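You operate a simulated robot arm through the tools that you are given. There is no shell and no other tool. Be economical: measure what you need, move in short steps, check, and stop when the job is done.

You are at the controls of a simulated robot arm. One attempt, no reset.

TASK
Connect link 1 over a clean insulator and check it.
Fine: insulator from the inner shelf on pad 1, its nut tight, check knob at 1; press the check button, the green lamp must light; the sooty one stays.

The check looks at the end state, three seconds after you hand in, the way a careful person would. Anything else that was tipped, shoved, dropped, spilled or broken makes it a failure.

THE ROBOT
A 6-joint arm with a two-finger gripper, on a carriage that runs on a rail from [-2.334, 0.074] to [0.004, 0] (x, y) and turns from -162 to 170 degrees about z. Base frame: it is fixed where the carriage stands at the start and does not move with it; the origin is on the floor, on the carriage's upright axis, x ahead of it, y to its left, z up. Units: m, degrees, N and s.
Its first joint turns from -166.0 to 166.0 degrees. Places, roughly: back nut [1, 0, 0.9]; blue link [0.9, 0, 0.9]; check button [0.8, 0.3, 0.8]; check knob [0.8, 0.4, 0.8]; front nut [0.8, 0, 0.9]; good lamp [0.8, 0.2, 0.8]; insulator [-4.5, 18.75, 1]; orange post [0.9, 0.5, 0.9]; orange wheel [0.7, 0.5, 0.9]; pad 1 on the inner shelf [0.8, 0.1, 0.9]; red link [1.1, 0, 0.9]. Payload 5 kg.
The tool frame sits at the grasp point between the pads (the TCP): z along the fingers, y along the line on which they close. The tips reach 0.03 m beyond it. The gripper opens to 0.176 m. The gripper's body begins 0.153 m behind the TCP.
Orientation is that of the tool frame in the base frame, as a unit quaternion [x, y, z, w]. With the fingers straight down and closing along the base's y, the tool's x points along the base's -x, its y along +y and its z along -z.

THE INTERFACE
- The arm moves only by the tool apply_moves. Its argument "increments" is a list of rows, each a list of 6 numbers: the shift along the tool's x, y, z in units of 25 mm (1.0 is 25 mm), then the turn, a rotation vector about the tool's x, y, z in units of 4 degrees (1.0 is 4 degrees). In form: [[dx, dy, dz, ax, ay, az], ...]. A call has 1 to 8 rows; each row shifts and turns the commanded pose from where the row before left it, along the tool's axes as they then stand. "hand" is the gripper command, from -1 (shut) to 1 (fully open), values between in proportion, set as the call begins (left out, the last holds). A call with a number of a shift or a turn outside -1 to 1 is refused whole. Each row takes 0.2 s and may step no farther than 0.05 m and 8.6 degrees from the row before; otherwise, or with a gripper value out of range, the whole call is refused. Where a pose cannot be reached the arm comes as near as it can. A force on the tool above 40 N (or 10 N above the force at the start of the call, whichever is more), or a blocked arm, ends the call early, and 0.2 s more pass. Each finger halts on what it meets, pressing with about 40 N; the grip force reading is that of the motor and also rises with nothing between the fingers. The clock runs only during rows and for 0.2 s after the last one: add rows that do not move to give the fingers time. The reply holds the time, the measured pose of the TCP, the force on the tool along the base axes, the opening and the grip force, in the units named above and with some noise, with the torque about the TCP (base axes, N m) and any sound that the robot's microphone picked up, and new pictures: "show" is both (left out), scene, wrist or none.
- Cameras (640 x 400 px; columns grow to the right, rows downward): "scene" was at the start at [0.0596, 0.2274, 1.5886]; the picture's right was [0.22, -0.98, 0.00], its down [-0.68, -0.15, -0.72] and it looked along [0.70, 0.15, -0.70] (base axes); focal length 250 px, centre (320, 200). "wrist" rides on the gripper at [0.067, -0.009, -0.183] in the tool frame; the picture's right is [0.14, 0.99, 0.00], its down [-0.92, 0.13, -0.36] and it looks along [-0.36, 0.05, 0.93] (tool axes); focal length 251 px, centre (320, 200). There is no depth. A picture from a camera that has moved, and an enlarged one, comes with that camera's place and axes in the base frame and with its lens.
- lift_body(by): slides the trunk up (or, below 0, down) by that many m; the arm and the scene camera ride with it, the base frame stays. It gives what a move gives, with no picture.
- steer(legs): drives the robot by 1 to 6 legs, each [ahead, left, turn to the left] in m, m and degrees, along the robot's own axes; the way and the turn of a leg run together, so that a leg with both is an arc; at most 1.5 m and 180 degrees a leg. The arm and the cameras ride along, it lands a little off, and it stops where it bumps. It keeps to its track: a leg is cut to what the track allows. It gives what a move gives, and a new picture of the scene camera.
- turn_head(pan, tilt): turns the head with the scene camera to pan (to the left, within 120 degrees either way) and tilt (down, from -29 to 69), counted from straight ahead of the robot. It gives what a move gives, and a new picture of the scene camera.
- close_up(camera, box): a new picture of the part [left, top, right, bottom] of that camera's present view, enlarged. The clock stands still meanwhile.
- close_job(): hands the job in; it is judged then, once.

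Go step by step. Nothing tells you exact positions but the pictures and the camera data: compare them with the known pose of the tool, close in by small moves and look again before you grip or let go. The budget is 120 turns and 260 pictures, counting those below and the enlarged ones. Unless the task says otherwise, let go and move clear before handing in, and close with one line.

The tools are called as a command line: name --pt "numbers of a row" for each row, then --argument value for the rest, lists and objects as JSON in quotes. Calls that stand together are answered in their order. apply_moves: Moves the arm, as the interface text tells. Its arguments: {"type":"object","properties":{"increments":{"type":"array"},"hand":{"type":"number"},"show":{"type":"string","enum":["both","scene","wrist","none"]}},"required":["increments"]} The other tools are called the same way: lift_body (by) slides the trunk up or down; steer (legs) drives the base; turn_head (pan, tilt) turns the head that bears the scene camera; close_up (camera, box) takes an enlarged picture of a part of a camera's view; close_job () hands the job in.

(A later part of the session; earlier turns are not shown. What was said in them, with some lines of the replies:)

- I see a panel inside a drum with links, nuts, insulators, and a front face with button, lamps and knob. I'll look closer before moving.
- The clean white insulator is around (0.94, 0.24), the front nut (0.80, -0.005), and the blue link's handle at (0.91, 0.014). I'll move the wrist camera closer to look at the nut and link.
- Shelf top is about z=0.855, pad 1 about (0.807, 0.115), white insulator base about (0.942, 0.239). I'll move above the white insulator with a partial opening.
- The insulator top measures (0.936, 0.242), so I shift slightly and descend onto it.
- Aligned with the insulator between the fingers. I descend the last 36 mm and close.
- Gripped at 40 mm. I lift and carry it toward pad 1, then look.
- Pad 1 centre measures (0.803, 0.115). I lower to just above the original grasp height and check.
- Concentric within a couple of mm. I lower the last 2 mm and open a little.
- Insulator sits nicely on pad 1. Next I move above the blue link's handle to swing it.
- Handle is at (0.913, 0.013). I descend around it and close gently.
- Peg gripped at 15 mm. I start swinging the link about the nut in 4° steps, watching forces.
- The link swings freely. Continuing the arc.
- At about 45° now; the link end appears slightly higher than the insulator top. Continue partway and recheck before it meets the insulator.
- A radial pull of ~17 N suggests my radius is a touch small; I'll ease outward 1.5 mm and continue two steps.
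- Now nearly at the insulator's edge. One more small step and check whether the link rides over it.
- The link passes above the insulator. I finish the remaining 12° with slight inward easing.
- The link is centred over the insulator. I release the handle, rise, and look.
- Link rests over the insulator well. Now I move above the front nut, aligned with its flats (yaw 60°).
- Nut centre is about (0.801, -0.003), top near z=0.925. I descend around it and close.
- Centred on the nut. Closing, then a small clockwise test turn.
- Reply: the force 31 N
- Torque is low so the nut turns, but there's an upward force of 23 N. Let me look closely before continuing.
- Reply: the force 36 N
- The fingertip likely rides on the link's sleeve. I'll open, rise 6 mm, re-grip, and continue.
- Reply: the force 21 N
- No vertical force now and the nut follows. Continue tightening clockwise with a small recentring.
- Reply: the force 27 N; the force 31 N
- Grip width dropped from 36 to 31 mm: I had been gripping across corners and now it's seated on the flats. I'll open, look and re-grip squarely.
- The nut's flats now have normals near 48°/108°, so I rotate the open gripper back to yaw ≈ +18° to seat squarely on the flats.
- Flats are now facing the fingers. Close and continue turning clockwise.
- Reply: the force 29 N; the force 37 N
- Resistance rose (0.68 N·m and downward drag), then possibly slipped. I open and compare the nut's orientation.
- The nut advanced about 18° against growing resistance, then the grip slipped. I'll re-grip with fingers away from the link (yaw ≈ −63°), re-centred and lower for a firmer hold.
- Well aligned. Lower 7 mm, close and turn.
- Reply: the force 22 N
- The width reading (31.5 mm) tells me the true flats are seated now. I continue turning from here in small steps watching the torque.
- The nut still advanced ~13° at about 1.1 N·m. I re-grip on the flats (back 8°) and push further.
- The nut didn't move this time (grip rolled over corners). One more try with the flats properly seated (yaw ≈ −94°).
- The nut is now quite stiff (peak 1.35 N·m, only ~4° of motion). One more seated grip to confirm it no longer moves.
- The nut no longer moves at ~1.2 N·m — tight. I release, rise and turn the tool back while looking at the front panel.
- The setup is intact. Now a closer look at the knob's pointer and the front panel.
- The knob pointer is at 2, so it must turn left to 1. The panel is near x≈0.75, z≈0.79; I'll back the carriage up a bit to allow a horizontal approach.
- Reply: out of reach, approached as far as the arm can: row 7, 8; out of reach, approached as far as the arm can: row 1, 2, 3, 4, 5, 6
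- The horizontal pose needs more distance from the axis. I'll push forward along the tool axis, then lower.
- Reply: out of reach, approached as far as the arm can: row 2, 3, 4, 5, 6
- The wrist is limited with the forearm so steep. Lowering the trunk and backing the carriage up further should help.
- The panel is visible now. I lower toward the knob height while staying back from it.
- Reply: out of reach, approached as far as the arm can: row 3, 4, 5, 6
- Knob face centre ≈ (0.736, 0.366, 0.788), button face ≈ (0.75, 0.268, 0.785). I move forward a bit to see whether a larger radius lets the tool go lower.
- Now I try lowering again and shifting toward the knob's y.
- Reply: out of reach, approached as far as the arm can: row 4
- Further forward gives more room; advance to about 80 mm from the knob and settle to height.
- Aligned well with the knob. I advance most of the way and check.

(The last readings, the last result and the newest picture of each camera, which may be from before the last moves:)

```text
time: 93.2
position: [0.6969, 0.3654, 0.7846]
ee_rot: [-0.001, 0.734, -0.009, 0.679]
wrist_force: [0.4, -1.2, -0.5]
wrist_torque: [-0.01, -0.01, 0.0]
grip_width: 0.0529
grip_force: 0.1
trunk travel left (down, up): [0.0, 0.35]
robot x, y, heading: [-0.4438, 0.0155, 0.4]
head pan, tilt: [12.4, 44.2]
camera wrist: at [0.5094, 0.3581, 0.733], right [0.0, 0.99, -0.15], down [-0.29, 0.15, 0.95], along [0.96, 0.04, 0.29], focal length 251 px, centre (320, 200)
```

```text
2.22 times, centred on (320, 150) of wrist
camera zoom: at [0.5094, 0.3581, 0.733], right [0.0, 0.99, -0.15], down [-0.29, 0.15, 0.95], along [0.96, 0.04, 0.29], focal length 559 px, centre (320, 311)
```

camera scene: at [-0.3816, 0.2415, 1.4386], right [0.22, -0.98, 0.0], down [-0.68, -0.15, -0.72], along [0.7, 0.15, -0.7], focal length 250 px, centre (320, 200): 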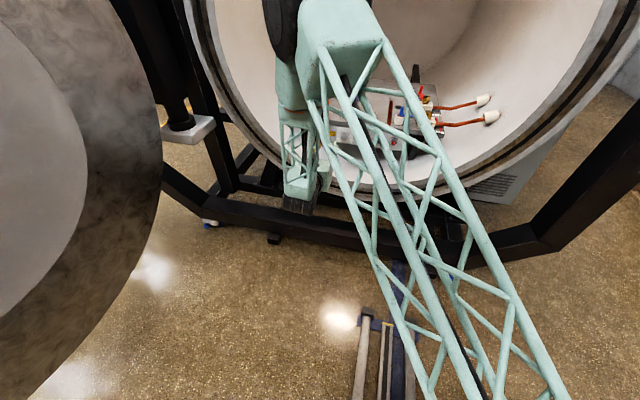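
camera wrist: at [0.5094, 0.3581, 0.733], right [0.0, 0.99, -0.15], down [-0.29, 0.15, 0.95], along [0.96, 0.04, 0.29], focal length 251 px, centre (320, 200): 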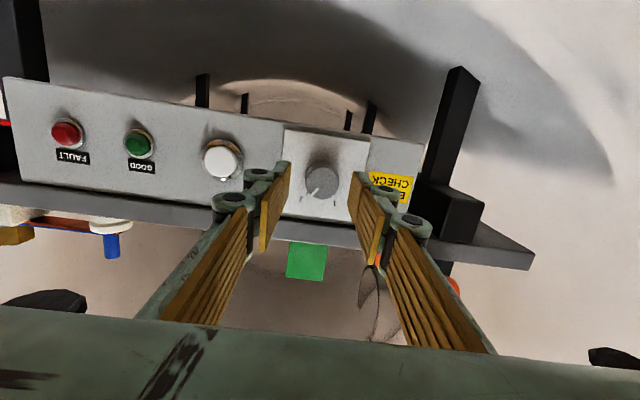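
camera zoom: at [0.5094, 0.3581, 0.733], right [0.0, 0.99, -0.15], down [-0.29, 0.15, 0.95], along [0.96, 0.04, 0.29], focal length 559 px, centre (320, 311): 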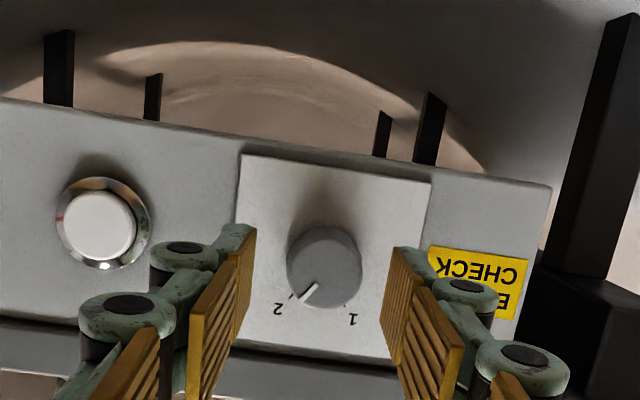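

Knob is centred between the fingers. I advance 18 mm gently, then close on it.

apply_moves --pt "0.03 0.03 0.35 0 0 0" --pt "0 0 0.35 0 0 0" --pt "0 0 0 0 0 0" --show "none"

close_up --camera "wrist" --box '[220, 60, 420, 240]'

apply_moves --pt "0 0 0 0 0 0" --pt "0 0 0 0 0 0" --pt "0 0 0 0 0 0" --hand -0.85 --show "none"

close_up --camera "wrist" --box '[220, 60, 420, 240]'

```text
time: 94.0
position: [0.7162, 0.366, 0.7822]
ee_rot: [0.0, 0.734, -0.011, 0.679]
wrist_force: [-0.2, -0.5, -0.7]
wrist_torque: [0.01, 0.01, 0.03]
grip_width: 0.0527
grip_force: 0.1
trunk travel left (down, up): [0.0, 0.35]
robot x, y, heading: [-0.443, 0.0132, -0.1]
head pan, tilt: [12.4, 44.2]
```

```text
2.22 times, centred on (320, 150) of wrist
camera zoom: at [0.5266, 0.3592, 0.7316], right [0.0, 0.99, -0.15], down [-0.29, 0.15, 0.95], along [0.96, 0.04, 0.28], focal length 559 px, centre (320, 311)
```

zoom: 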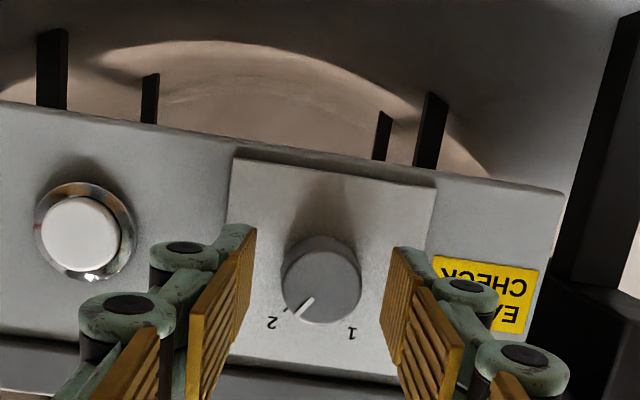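

```text
time: 94.8
position: [0.7147, 0.3665, 0.7833]
ee_rot: [-0.001, 0.734, -0.01, 0.679]
wrist_force: [4.9, 7.8, -1.0]
wrist_torque: [0.02, 0.13, 0.19]
grip_width: 0.0311
grip_force: 44.9
trunk travel left (down, up): [0.0, 0.35]
robot x, y, heading: [-0.4428, 0.0152, -0.1]
head pan, tilt: [12.4, 44.2]
```

```text
2.22 times, centred on (320, 150) of wrist
camera zoom: at [0.5266, 0.3601, 0.7317], right [0.0, 0.99, -0.15], down [-0.29, 0.15, 0.95], along [0.96, 0.04, 0.28], focal length 559 px, centre (320, 311)
```

zoom: 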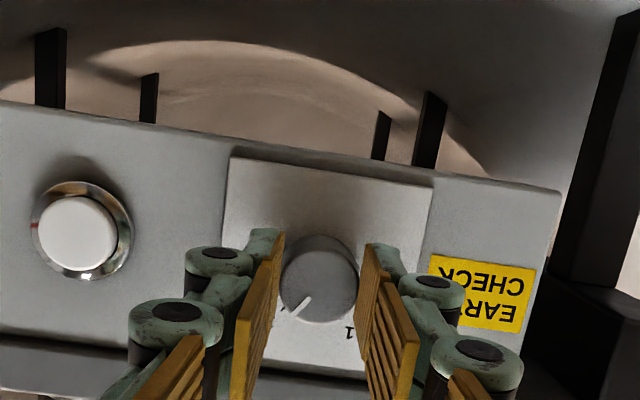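

Knob gripped. Turning it counter-clockwise (toward 1) in steps.

apply_moves --pt "0 0 0 0 0 -1" --pt "0 0 0 0 0 -1" --pt "0 0 0 0 0 -1" --pt "0 0 0 0 0 -1" --pt "0 0 0 0 0 -1" --pt "0 0 0 0 0 -1" --pt "0 0 0 0 0 0" --show "none"

close_up --camera "wrist" --box '[220, 60, 420, 240]'

apply_moves --pt "0 0 0 0 0 -1" --pt "0 0 0 0 0 -1" --pt "0 0 0 0 0 -1" --pt "0 0 0 0 0 -1" --pt "0 0 0 0 0 -1" --pt "0 0 0 0 0 -1" --pt "0 0 0 0 0 0" --show "both"

close_up --camera "wrist" --box '[220, 60, 420, 240]'

```text
time: 96.5
position: [0.7141, 0.3648, 0.7838]
ee_rot: [-0.154, 0.718, -0.152, 0.662]
wrist_force: [-9.7, 8.8, -1.1]
wrist_torque: [0.03, 0.28, 0.06]
grip_width: 0.0309
grip_force: 44.8
trunk travel left (down, up): [0.0, 0.35]
robot x, y, heading: [-0.443, 0.0121, -0.4]
head pan, tilt: [12.4, 44.2]
```

```text
2.22 times, centred on (320, 150) of wrist
camera zoom: at [0.5269, 0.3326, 0.7421], right [-0.03, 0.84, -0.54], down [-0.29, 0.51, 0.81], along [0.96, 0.18, 0.23], focal length 559 px, centre (320, 311)
```

zoom: 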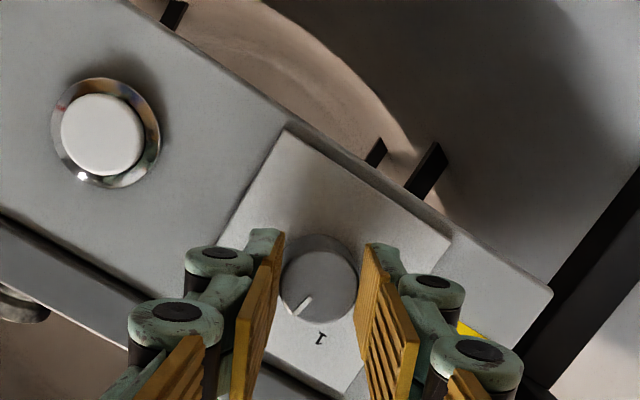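

```text
time: 98.0
position: [0.7147, 0.3647, 0.7855]
ee_rot: [-0.299, 0.67, -0.286, 0.617]
wrist_force: [-12.6, -1.2, 2.2]
wrist_torque: [0.01, 0.05, -0.35]
grip_width: 0.0313
grip_force: 45.2
trunk travel left (down, up): [0.0, 0.35]
robot x, y, heading: [-0.4403, 0.0068, -0.1]
head pan, tilt: [12.4, 44.2]
camera scene: at [-0.3822, 0.2413, 1.4387], right [0.22, -0.98, 0.0], down [-0.68, -0.15, -0.72], along [0.7, 0.15, -0.7], focal length 250 px, centre (320, 200)
camera wrist: at [0.5284, 0.3119, 0.7623], right [-0.06, 0.55, -0.84], down [-0.31, 0.79, 0.54], along [0.95, 0.29, 0.13], focal length 251 px, centre (320, 200)
```

scene: 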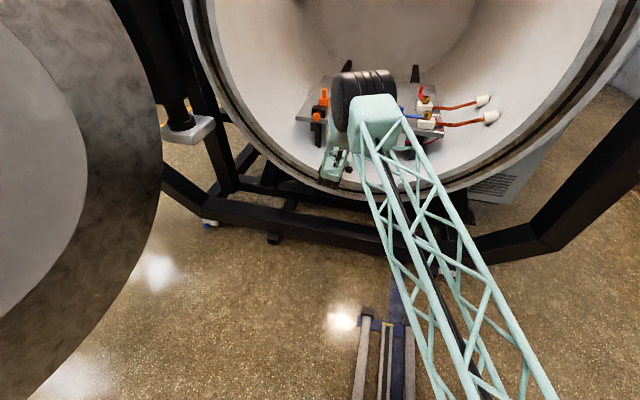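
wrist: 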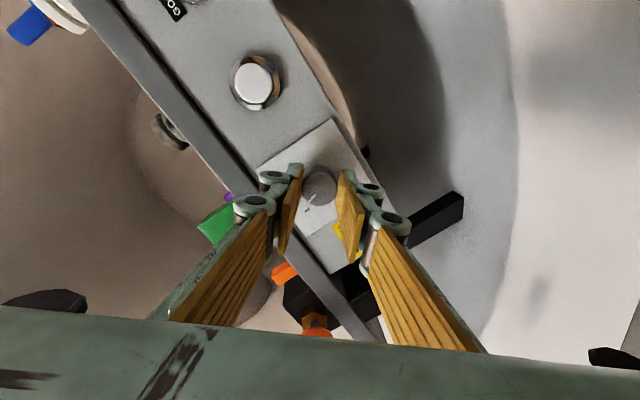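

```text
2.22 times, centred on (320, 150) of wrist
camera zoom: at [0.5284, 0.3119, 0.7623], right [-0.06, 0.55, -0.84], down [-0.31, 0.79, 0.54], along [0.95, 0.29, 0.13], focal length 559 px, centre (320, 311)
```

zoom: 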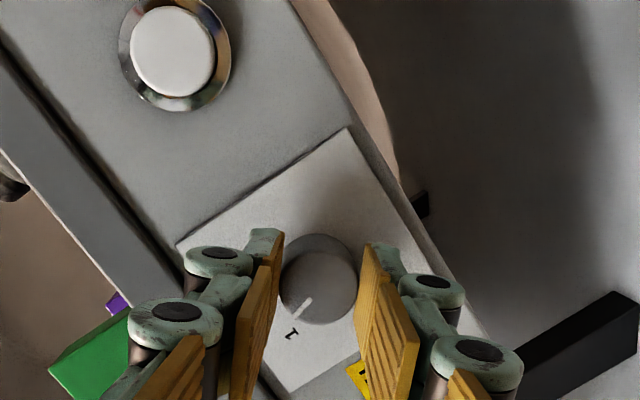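

The pointer nears mark 1; about 12° more.

apply_moves --pt "0 0 0 0 0 -1" --pt "0 0 0 0 0 -1" --pt "0 0 0 0 0 -1" --pt "0 0 0 0 0 0" --show "none"

close_up --camera "wrist" --box '[270, 120, 370, 220]'

apply_moves --pt "0 0 0 0 0 0" --pt "0 0 0 0 0 0" --hand -0.4 --show "none"

close_up --camera "wrist" --box '[270, 120, 370, 220]'

```text
time: 99.0
position: [0.7157, 0.3635, 0.785]
ee_rot: [-0.367, 0.635, -0.348, 0.583]
wrist_force: [-6.6, -7.6, 7.0]
wrist_torque: [-0.02, -0.19, -0.58]
grip_width: 0.0311
grip_force: 45.5
trunk travel left (down, up): [0.0, 0.35]
robot x, y, heading: [-0.4429, 0.0144, 0.3]
head pan, tilt: [12.4, 44.2]
```

```text
4.00 times, centred on (320, 170) of wrist
camera zoom: at [0.5293, 0.3051, 0.7753], right [-0.06, 0.36, -0.93], down [-0.32, 0.87, 0.36], along [0.94, 0.32, 0.06], focal length 1006 px, centre (320, 320)
```

zoom: 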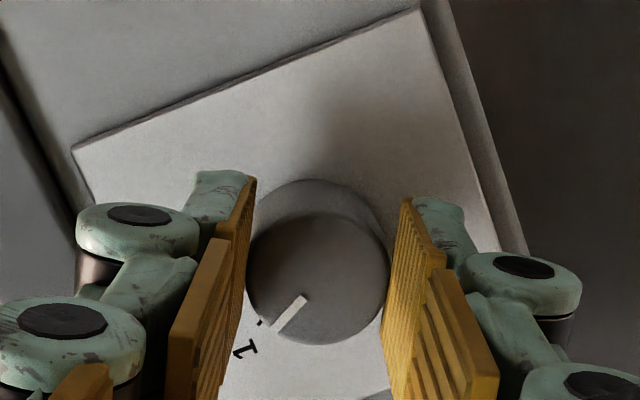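

```text
time: 99.7
position: [0.715, 0.3661, 0.7842]
ee_rot: [-0.366, 0.636, -0.349, 0.583]
wrist_force: [0.0, 0.2, -0.3]
wrist_torque: [0.02, 0.03, -0.03]
grip_width: 0.0529
grip_force: 0.1
trunk travel left (down, up): [0.0, 0.35]
robot x, y, heading: [-0.443, 0.0152, 0.1]
head pan, tilt: [12.4, 44.2]
```

```text
4.00 times, centred on (320, 170) of wrist
camera zoom: at [0.5292, 0.3064, 0.774], right [-0.07, 0.36, -0.93], down [-0.32, 0.87, 0.36], along [0.94, 0.32, 0.06], focal length 1006 px, centre (320, 320)
```

zoom: 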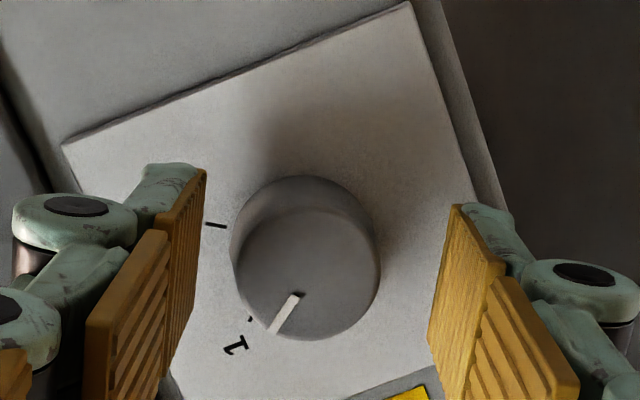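

The pointer lines up with tick 1. I back off, close the fingers, and move in front of the button.

apply_moves --pt "0 0 -0.75 0 0 0" --pt "0 0 -0.75 0 0 0" --pt "0 0 -0.75 0 0 0" --pt "0 0 -0.75 0 0 0" --pt "0 0 0 0 0 0" --hand -0.4 --show "none"

apply_moves --pt "0.83 -0.5 0 0 0 0" --pt "0.83 -0.5 0 0 0 0" --pt "0.83 -0.5 0 0 0 0" --pt "0.83 -0.5 0 0 0 0" --pt "0 0 0 0 0 0" --hand -1 --show "both"

close_up --camera "wrist" --box '[200, 60, 440, 240]'

```text
time: 100.8
position: [0.6396, 0.3653, 0.7892]
ee_rot: [-0.367, 0.636, -0.35, 0.582]
wrist_force: [-0.3, -0.2, 0.1]
wrist_torque: [0.02, 0.02, 0.03]
grip_width: 0.0528
grip_force: 0.0
trunk travel left (down, up): [0.0, 0.35]
robot x, y, heading: [-0.4415, 0.0132, 0.1]
head pan, tilt: [12.4, 44.2]
```

```text
time: 102.0
position: [0.6399, 0.2689, 0.7932]
ee_rot: [-0.367, 0.635, -0.349, 0.583]
wrist_force: [0.5, 0.3, 0.3]
wrist_torque: [-0.01, -0.04, 0.04]
grip_width: 0.0001
grip_force: 39.9
trunk travel left (down, up): [0.0, 0.35]
robot x, y, heading: [-0.4365, 0.0139, 0.2]
head pan, tilt: [12.4, 44.2]
camera scene: at [-0.3817, 0.2413, 1.4386], right [0.22, -0.98, 0.0], down [-0.68, -0.15, -0.72], along [0.7, 0.15, -0.7], focal length 250 px, centre (320, 200)
camera wrist: at [0.4542, 0.2096, 0.7835], right [-0.07, 0.36, -0.93], down [-0.32, 0.87, 0.36], along [0.94, 0.32, 0.06], focal length 251 px, centre (320, 200)
```

scene: 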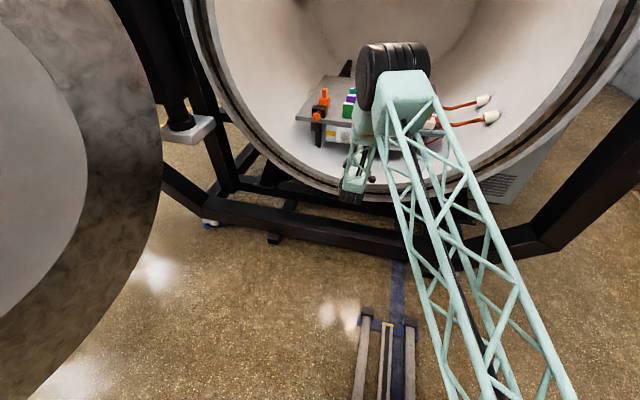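
wrist: 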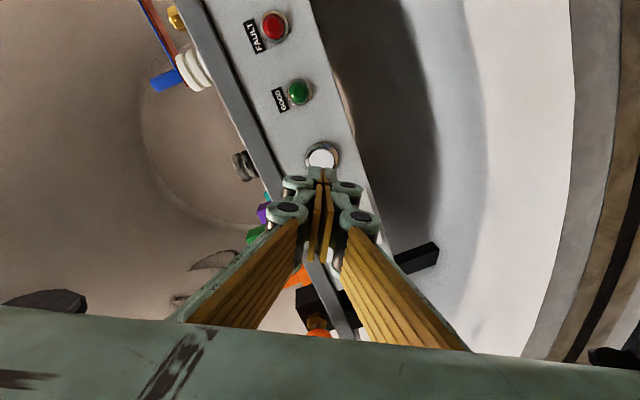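

```text
2.22 times, centred on (320, 150) of wrist
camera zoom: at [0.4542, 0.2096, 0.7835], right [-0.07, 0.36, -0.93], down [-0.32, 0.87, 0.36], along [0.94, 0.32, 0.06], focal length 559 px, centre (320, 311)
```

zoom: 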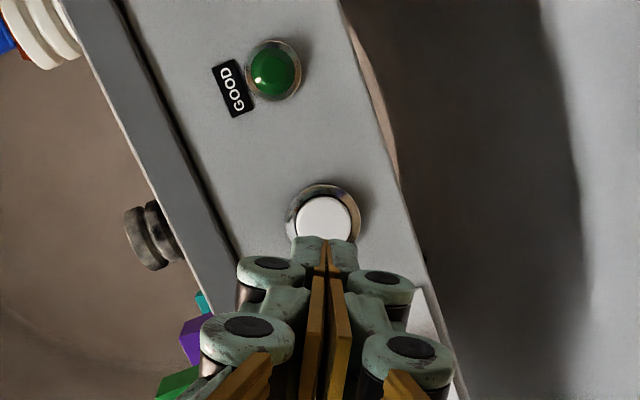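

The approach line meets the button (≈0.266, 0.784). I advance and press in small steps, watching force.

apply_moves --pt "0.05 -0.03 0.8 0 0 0" --pt "0 0 0.8 0 0 0" --pt "0 0 0.6 0 0 0" --pt "0 0 0 0 0 0" --show "none"

close_up --camera "wrist" --box '[200, 40, 440, 220]'

apply_moves --pt "0 0 0.2 0 0 0" --pt "0 0 0.2 0 0 0" --show "none"

apply_moves --pt "0 0 0.12 0 0 0" --pt "0 0 0.12 0 0 0" --show "wrist"

```text
time: 103.0
position: [0.6932, 0.2659, 0.7891]
ee_rot: [-0.368, 0.635, -0.349, 0.583]
wrist_force: [0.1, 0.1, 0.3]
wrist_torque: [-0.01, 0.03, -0.03]
grip_width: 0.0
grip_force: 39.4
trunk travel left (down, up): [0.0, 0.35]
robot x, y, heading: [-0.4394, 0.0126, -0.3]
head pan, tilt: [12.4, 44.2]
```

```text
2.22 times, centred on (320, 130) of wrist
camera zoom: at [0.5087, 0.2077, 0.779], right [-0.07, 0.36, -0.93], down [-0.32, 0.87, 0.36], along [0.94, 0.32, 0.06], focal length 559 px, centre (320, 356)
```

zoom: 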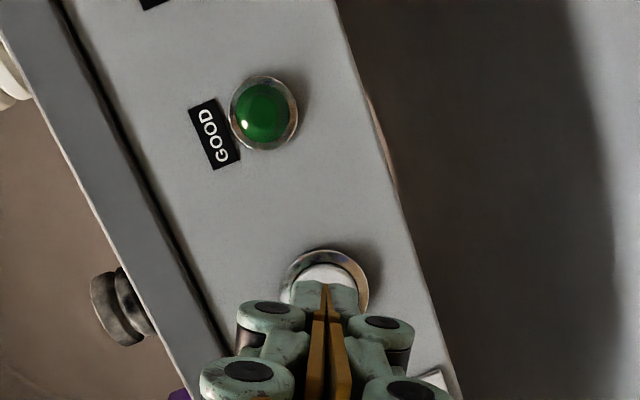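

```text
time: 103.7
position: [0.7046, 0.2667, 0.7875]
ee_rot: [-0.368, 0.635, -0.348, 0.583]
wrist_force: [-0.3, 0.7, 0.5]
wrist_torque: [0.01, 0.0, 0.03]
grip_width: 0.0
grip_force: 39.7
trunk travel left (down, up): [0.0, 0.35]
robot x, y, heading: [-0.4413, 0.013, -0.1]
head pan, tilt: [12.4, 44.2]
```

```text
time: 104.2
position: [0.71, 0.2651, 0.7879]
ee_rot: [-0.368, 0.635, -0.348, 0.583]
wrist_force: [0.3, 0.2, -0.6]
wrist_torque: [-0.01, 0.03, -0.02]
grip_width: 0.0
grip_force: 40.6
trunk travel left (down, up): [0.0, 0.35]
robot x, y, heading: [-0.4418, 0.0141, -0.0]
head pan, tilt: [12.4, 44.2]
camera wrist: at [0.5243, 0.2067, 0.7777], right [-0.07, 0.36, -0.93], down [-0.32, 0.87, 0.36], along [0.94, 0.32, 0.06], focal length 251 px, centre (320, 200)
```

wrist: 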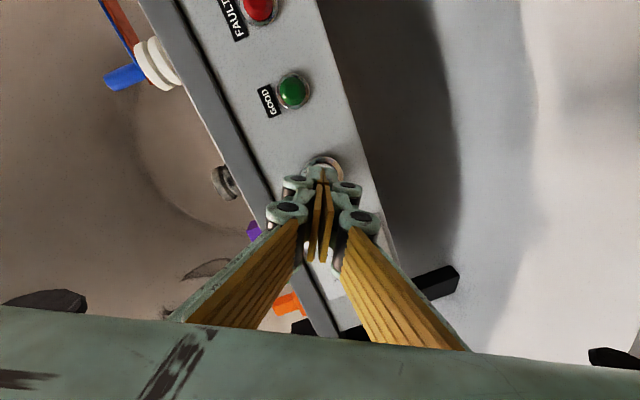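

Still no contact force; tips are about 5–10 mm away. Continuing in small steps.

apply_moves --pt "0 0 0.12 0 0 0" --pt "0 0 0.12 0 0 0" --show "none"

apply_moves --pt "0 0 0.12 0 0 0" --show "none"

apply_moves --pt "0 0 0.12 0 0 0" --show "wrist"

```text
time: 104.8
position: [0.7163, 0.267, 0.7878]
ee_rot: [-0.368, 0.636, -0.348, 0.583]
wrist_force: [-0.6, -0.8, -0.9]
wrist_torque: [0.01, 0.01, 0.01]
grip_width: 0.0
grip_force: 40.6
trunk travel left (down, up): [0.0, 0.35]
robot x, y, heading: [-0.4444, 0.013, 0.1]
head pan, tilt: [12.4, 44.2]
```

```text
time: 105.2
position: [0.7189, 0.2662, 0.7866]
ee_rot: [-0.369, 0.635, -0.349, 0.582]
wrist_force: [0.7, 0.4, 1.2]
wrist_torque: [0.02, 0.0, 0.0]
grip_width: 0.0
grip_force: 39.7
trunk travel left (down, up): [0.0, 0.35]
robot x, y, heading: [-0.4423, 0.0109, 0.1]
head pan, tilt: [12.4, 44.2]
```

```text
time: 105.7
position: [0.7217, 0.2652, 0.7876]
ee_rot: [-0.368, 0.635, -0.348, 0.583]
wrist_force: [-0.5, -0.3, 0.5]
wrist_torque: [-0.01, 0.04, 0.01]
grip_width: 0.0
grip_force: 39.5
trunk travel left (down, up): [0.0, 0.35]
robot x, y, heading: [-0.4385, 0.0165, 0.0]
head pan, tilt: [12.4, 44.2]
camera wrist: at [0.5362, 0.207, 0.7772], right [-0.07, 0.36, -0.93], down [-0.32, 0.87, 0.36], along [0.94, 0.32, 0.06], focal length 251 px, centre (320, 200)
```

wrist: 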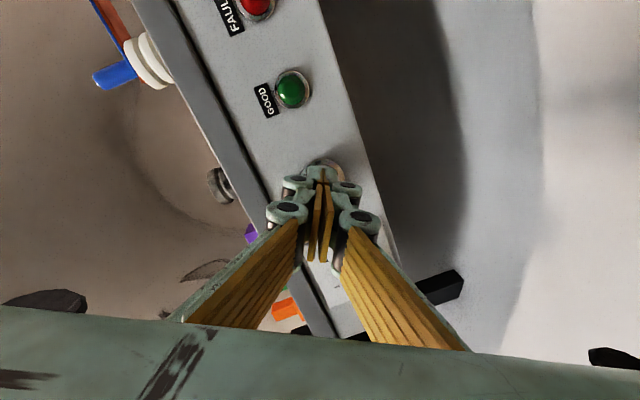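

Tips at x≈0.752 with no contact yet; continue in 3 mm steps.

apply_moves --pt "0 0 0.12 0 0 0" --show "none"

apply_moves --pt "0 0 0.12 0 0 0" --show "none"

apply_moves --pt "0 0 0.12 0 0 0" --show "wrist"

close_up --camera "wrist" --box '[220, 60, 380, 220]'

```text
time: 106.0
position: [0.7265, 0.2653, 0.7864]
ee_rot: [-0.367, 0.635, -0.349, 0.583]
wrist_force: [-1.5, -0.3, 0.5]
wrist_torque: [-0.03, 0.01, 0.02]
grip_width: 0.0
grip_force: 39.2
trunk travel left (down, up): [0.0, 0.35]
robot x, y, heading: [-0.4418, 0.017, -0.1]
head pan, tilt: [12.4, 44.2]
```

```text
time: 106.5
position: [0.7294, 0.266, 0.7867]
ee_rot: [-0.367, 0.635, -0.349, 0.584]
wrist_force: [-3.2, -0.2, 0.8]
wrist_torque: [-0.01, -0.03, -0.03]
grip_width: 0.0002
grip_force: 39.9
trunk travel left (down, up): [0.0, 0.35]
robot x, y, heading: [-0.441, 0.0144, -0.0]
head pan, tilt: [12.4, 44.2]
heard: click
```

```text
time: 106.8
position: [0.7307, 0.2646, 0.787]
ee_rot: [-0.367, 0.635, -0.348, 0.584]
wrist_force: [-16.0, -3.0, 2.6]
wrist_torque: [0.05, -0.14, 0.04]
grip_width: 0.0061
grip_force: 44.8
trunk travel left (down, up): [0.0, 0.35]
robot x, y, heading: [-0.4414, 0.0149, -0.1]
head pan, tilt: [12.4, 44.2]
camera wrist: at [0.5448, 0.2073, 0.7771], right [-0.07, 0.36, -0.93], down [-0.32, 0.87, 0.36], along [0.94, 0.32, 0.06], focal length 251 px, centre (320, 200)
```

wrist: 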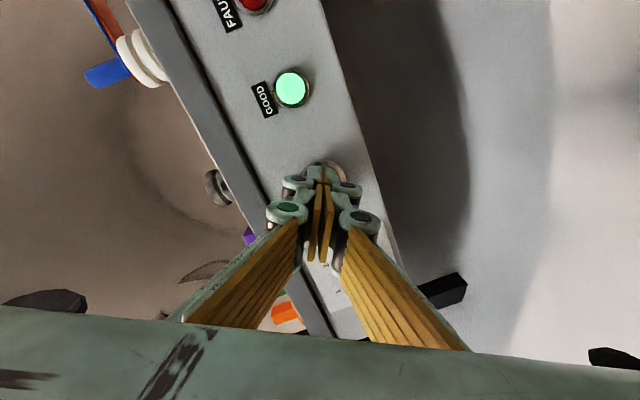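

```text
2.50 times, centred on (300, 140) of wrist
camera zoom: at [0.5448, 0.2073, 0.7771], right [-0.07, 0.36, -0.93], down [-0.32, 0.87, 0.36], along [0.94, 0.32, 0.06], focal length 629 px, centre (370, 350)
```

zoom: 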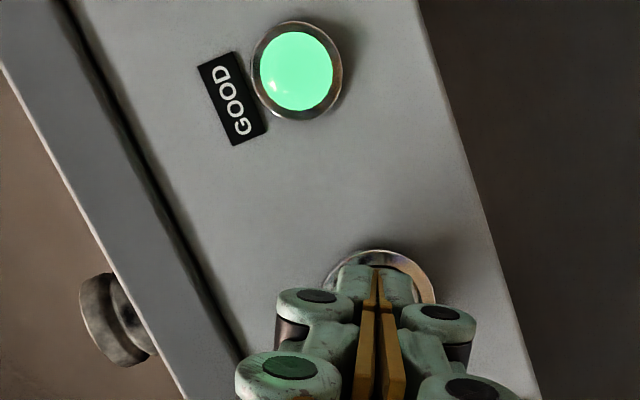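

Click heard and the green GOOD lamp lights. I back straight off and check whether the lamp stays lit and everything is in place.

apply_moves --pt "0 0 -0.5 0 0 0" --pt "0 0 -0.8 0 0 0" --pt "0 0 -0.9 0 0 0" --pt "0 0 -0.9 0 0 0" --pt "0 0 -0.9 0 0 0" --pt "0 0 -0.9 0 0 0" --pt "0 0 0 0 0 0" --show "both"

close_up --camera "wrist" --box '[180, 0, 440, 220]'

```text
time: 108.5
position: [0.6087, 0.2687, 0.7955]
ee_rot: [-0.368, 0.635, -0.348, 0.583]
wrist_force: [0.7, -0.5, 0.2]
wrist_torque: [0.02, 0.01, -0.02]
grip_width: 0.0
grip_force: 44.7
trunk travel left (down, up): [0.0, 0.35]
robot x, y, heading: [-0.4399, 0.0123, -0.1]
head pan, tilt: [12.4, 44.2]
camera scene: at [-0.3817, 0.2414, 1.4386], right [0.22, -0.98, 0.0], down [-0.68, -0.15, -0.72], along [0.7, 0.15, -0.7], focal length 250 px, centre (320, 200)
camera wrist: at [0.4227, 0.209, 0.7861], right [-0.07, 0.36, -0.93], down [-0.32, 0.87, 0.36], along [0.94, 0.32, 0.06], focal length 251 px, centre (320, 200)
```

scene: 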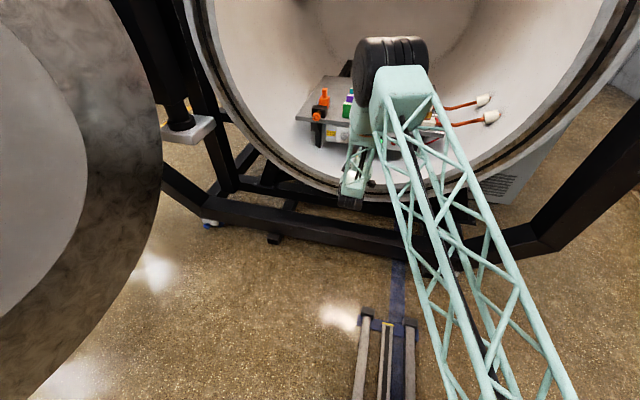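
wrist: 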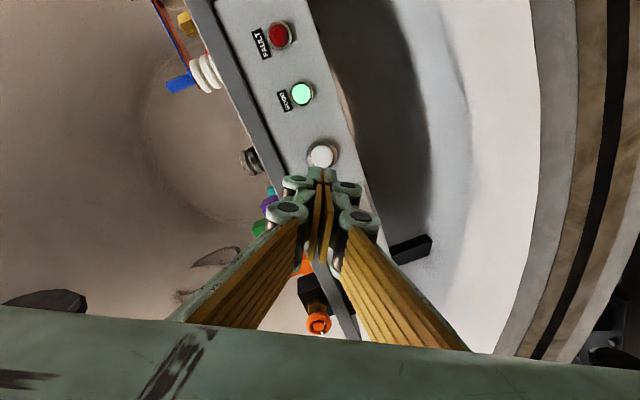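

```text
1.82 times, centred on (310, 110) of wrist
camera zoom: at [0.4227, 0.209, 0.7861], right [-0.07, 0.36, -0.93], down [-0.32, 0.87, 0.36], along [0.94, 0.32, 0.06], focal length 457 px, centre (338, 364)
```

zoom: 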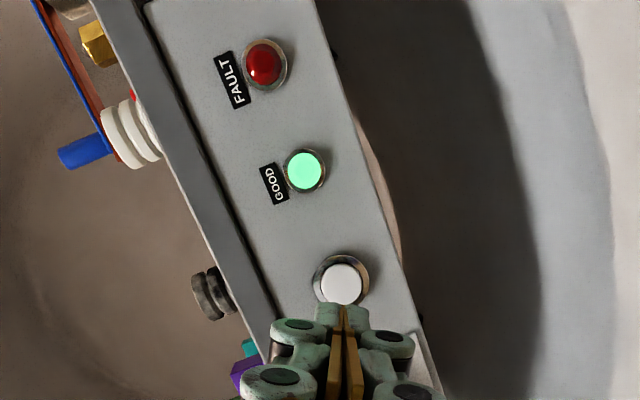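

The green lamp stays lit. I back the carriage away and take a final look.

steer --legs '[[-0.25, 0, 0]]'

close_up --camera "wrist" --box '[180, 40, 440, 240]'

```text
time: 110.3
position: [0.3592, 0.2727, 0.7963]
ee_rot: [-0.366, 0.636, -0.349, 0.582]
wrist_force: [0.9, -0.5, -0.9]
wrist_torque: [0.0, -0.04, -0.03]
grip_width: 0.0001
grip_force: 44.8
trunk travel left (down, up): [0.0, 0.35]
robot x, y, heading: [-0.6953, 0.0235, 0.1]
head pan, tilt: [12.4, 44.2]
camera scene: at [-0.6315, 0.2492, 1.4386], right [0.21, -0.98, 0.0], down [-0.68, -0.15, -0.72], along [0.7, 0.15, -0.7], focal length 250 px, centre (320, 200)
```

scene: 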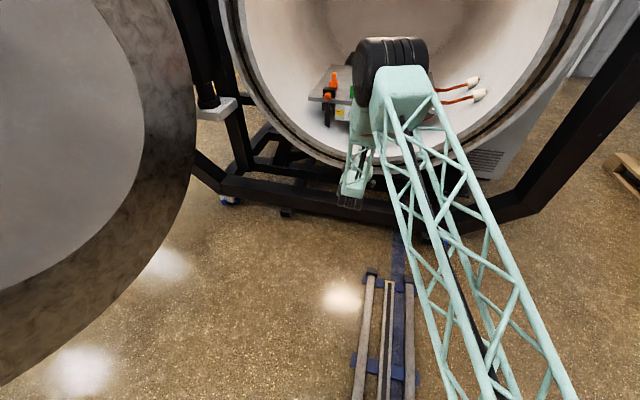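

```text
2.00 times, centred on (310, 140) of wrist
camera zoom: at [0.1731, 0.2147, 0.786], right [-0.07, 0.36, -0.93], down [-0.32, 0.88, 0.36], along [0.95, 0.32, 0.06], focal length 503 px, centre (340, 320)
```

zoom: 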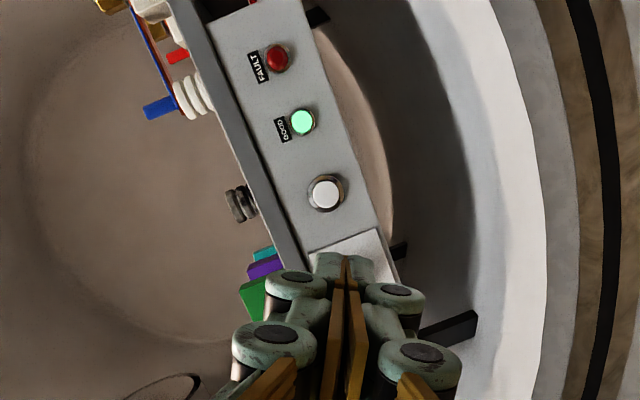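

Everything is in place, the green lamp is lit and the arm is clear, so I'm handing in.

close_job

```text
The job is handed in.
```

Link 1 is connected over the clean white insulator on pad 1. Its nut is tightened to the gripper's limit: it stopped moving at about 1.2 N·m. The check knob points at 1. When I pressed the button the green lamp lit, and it was still lit when I handed in. I didn't touch the sooty insulator.
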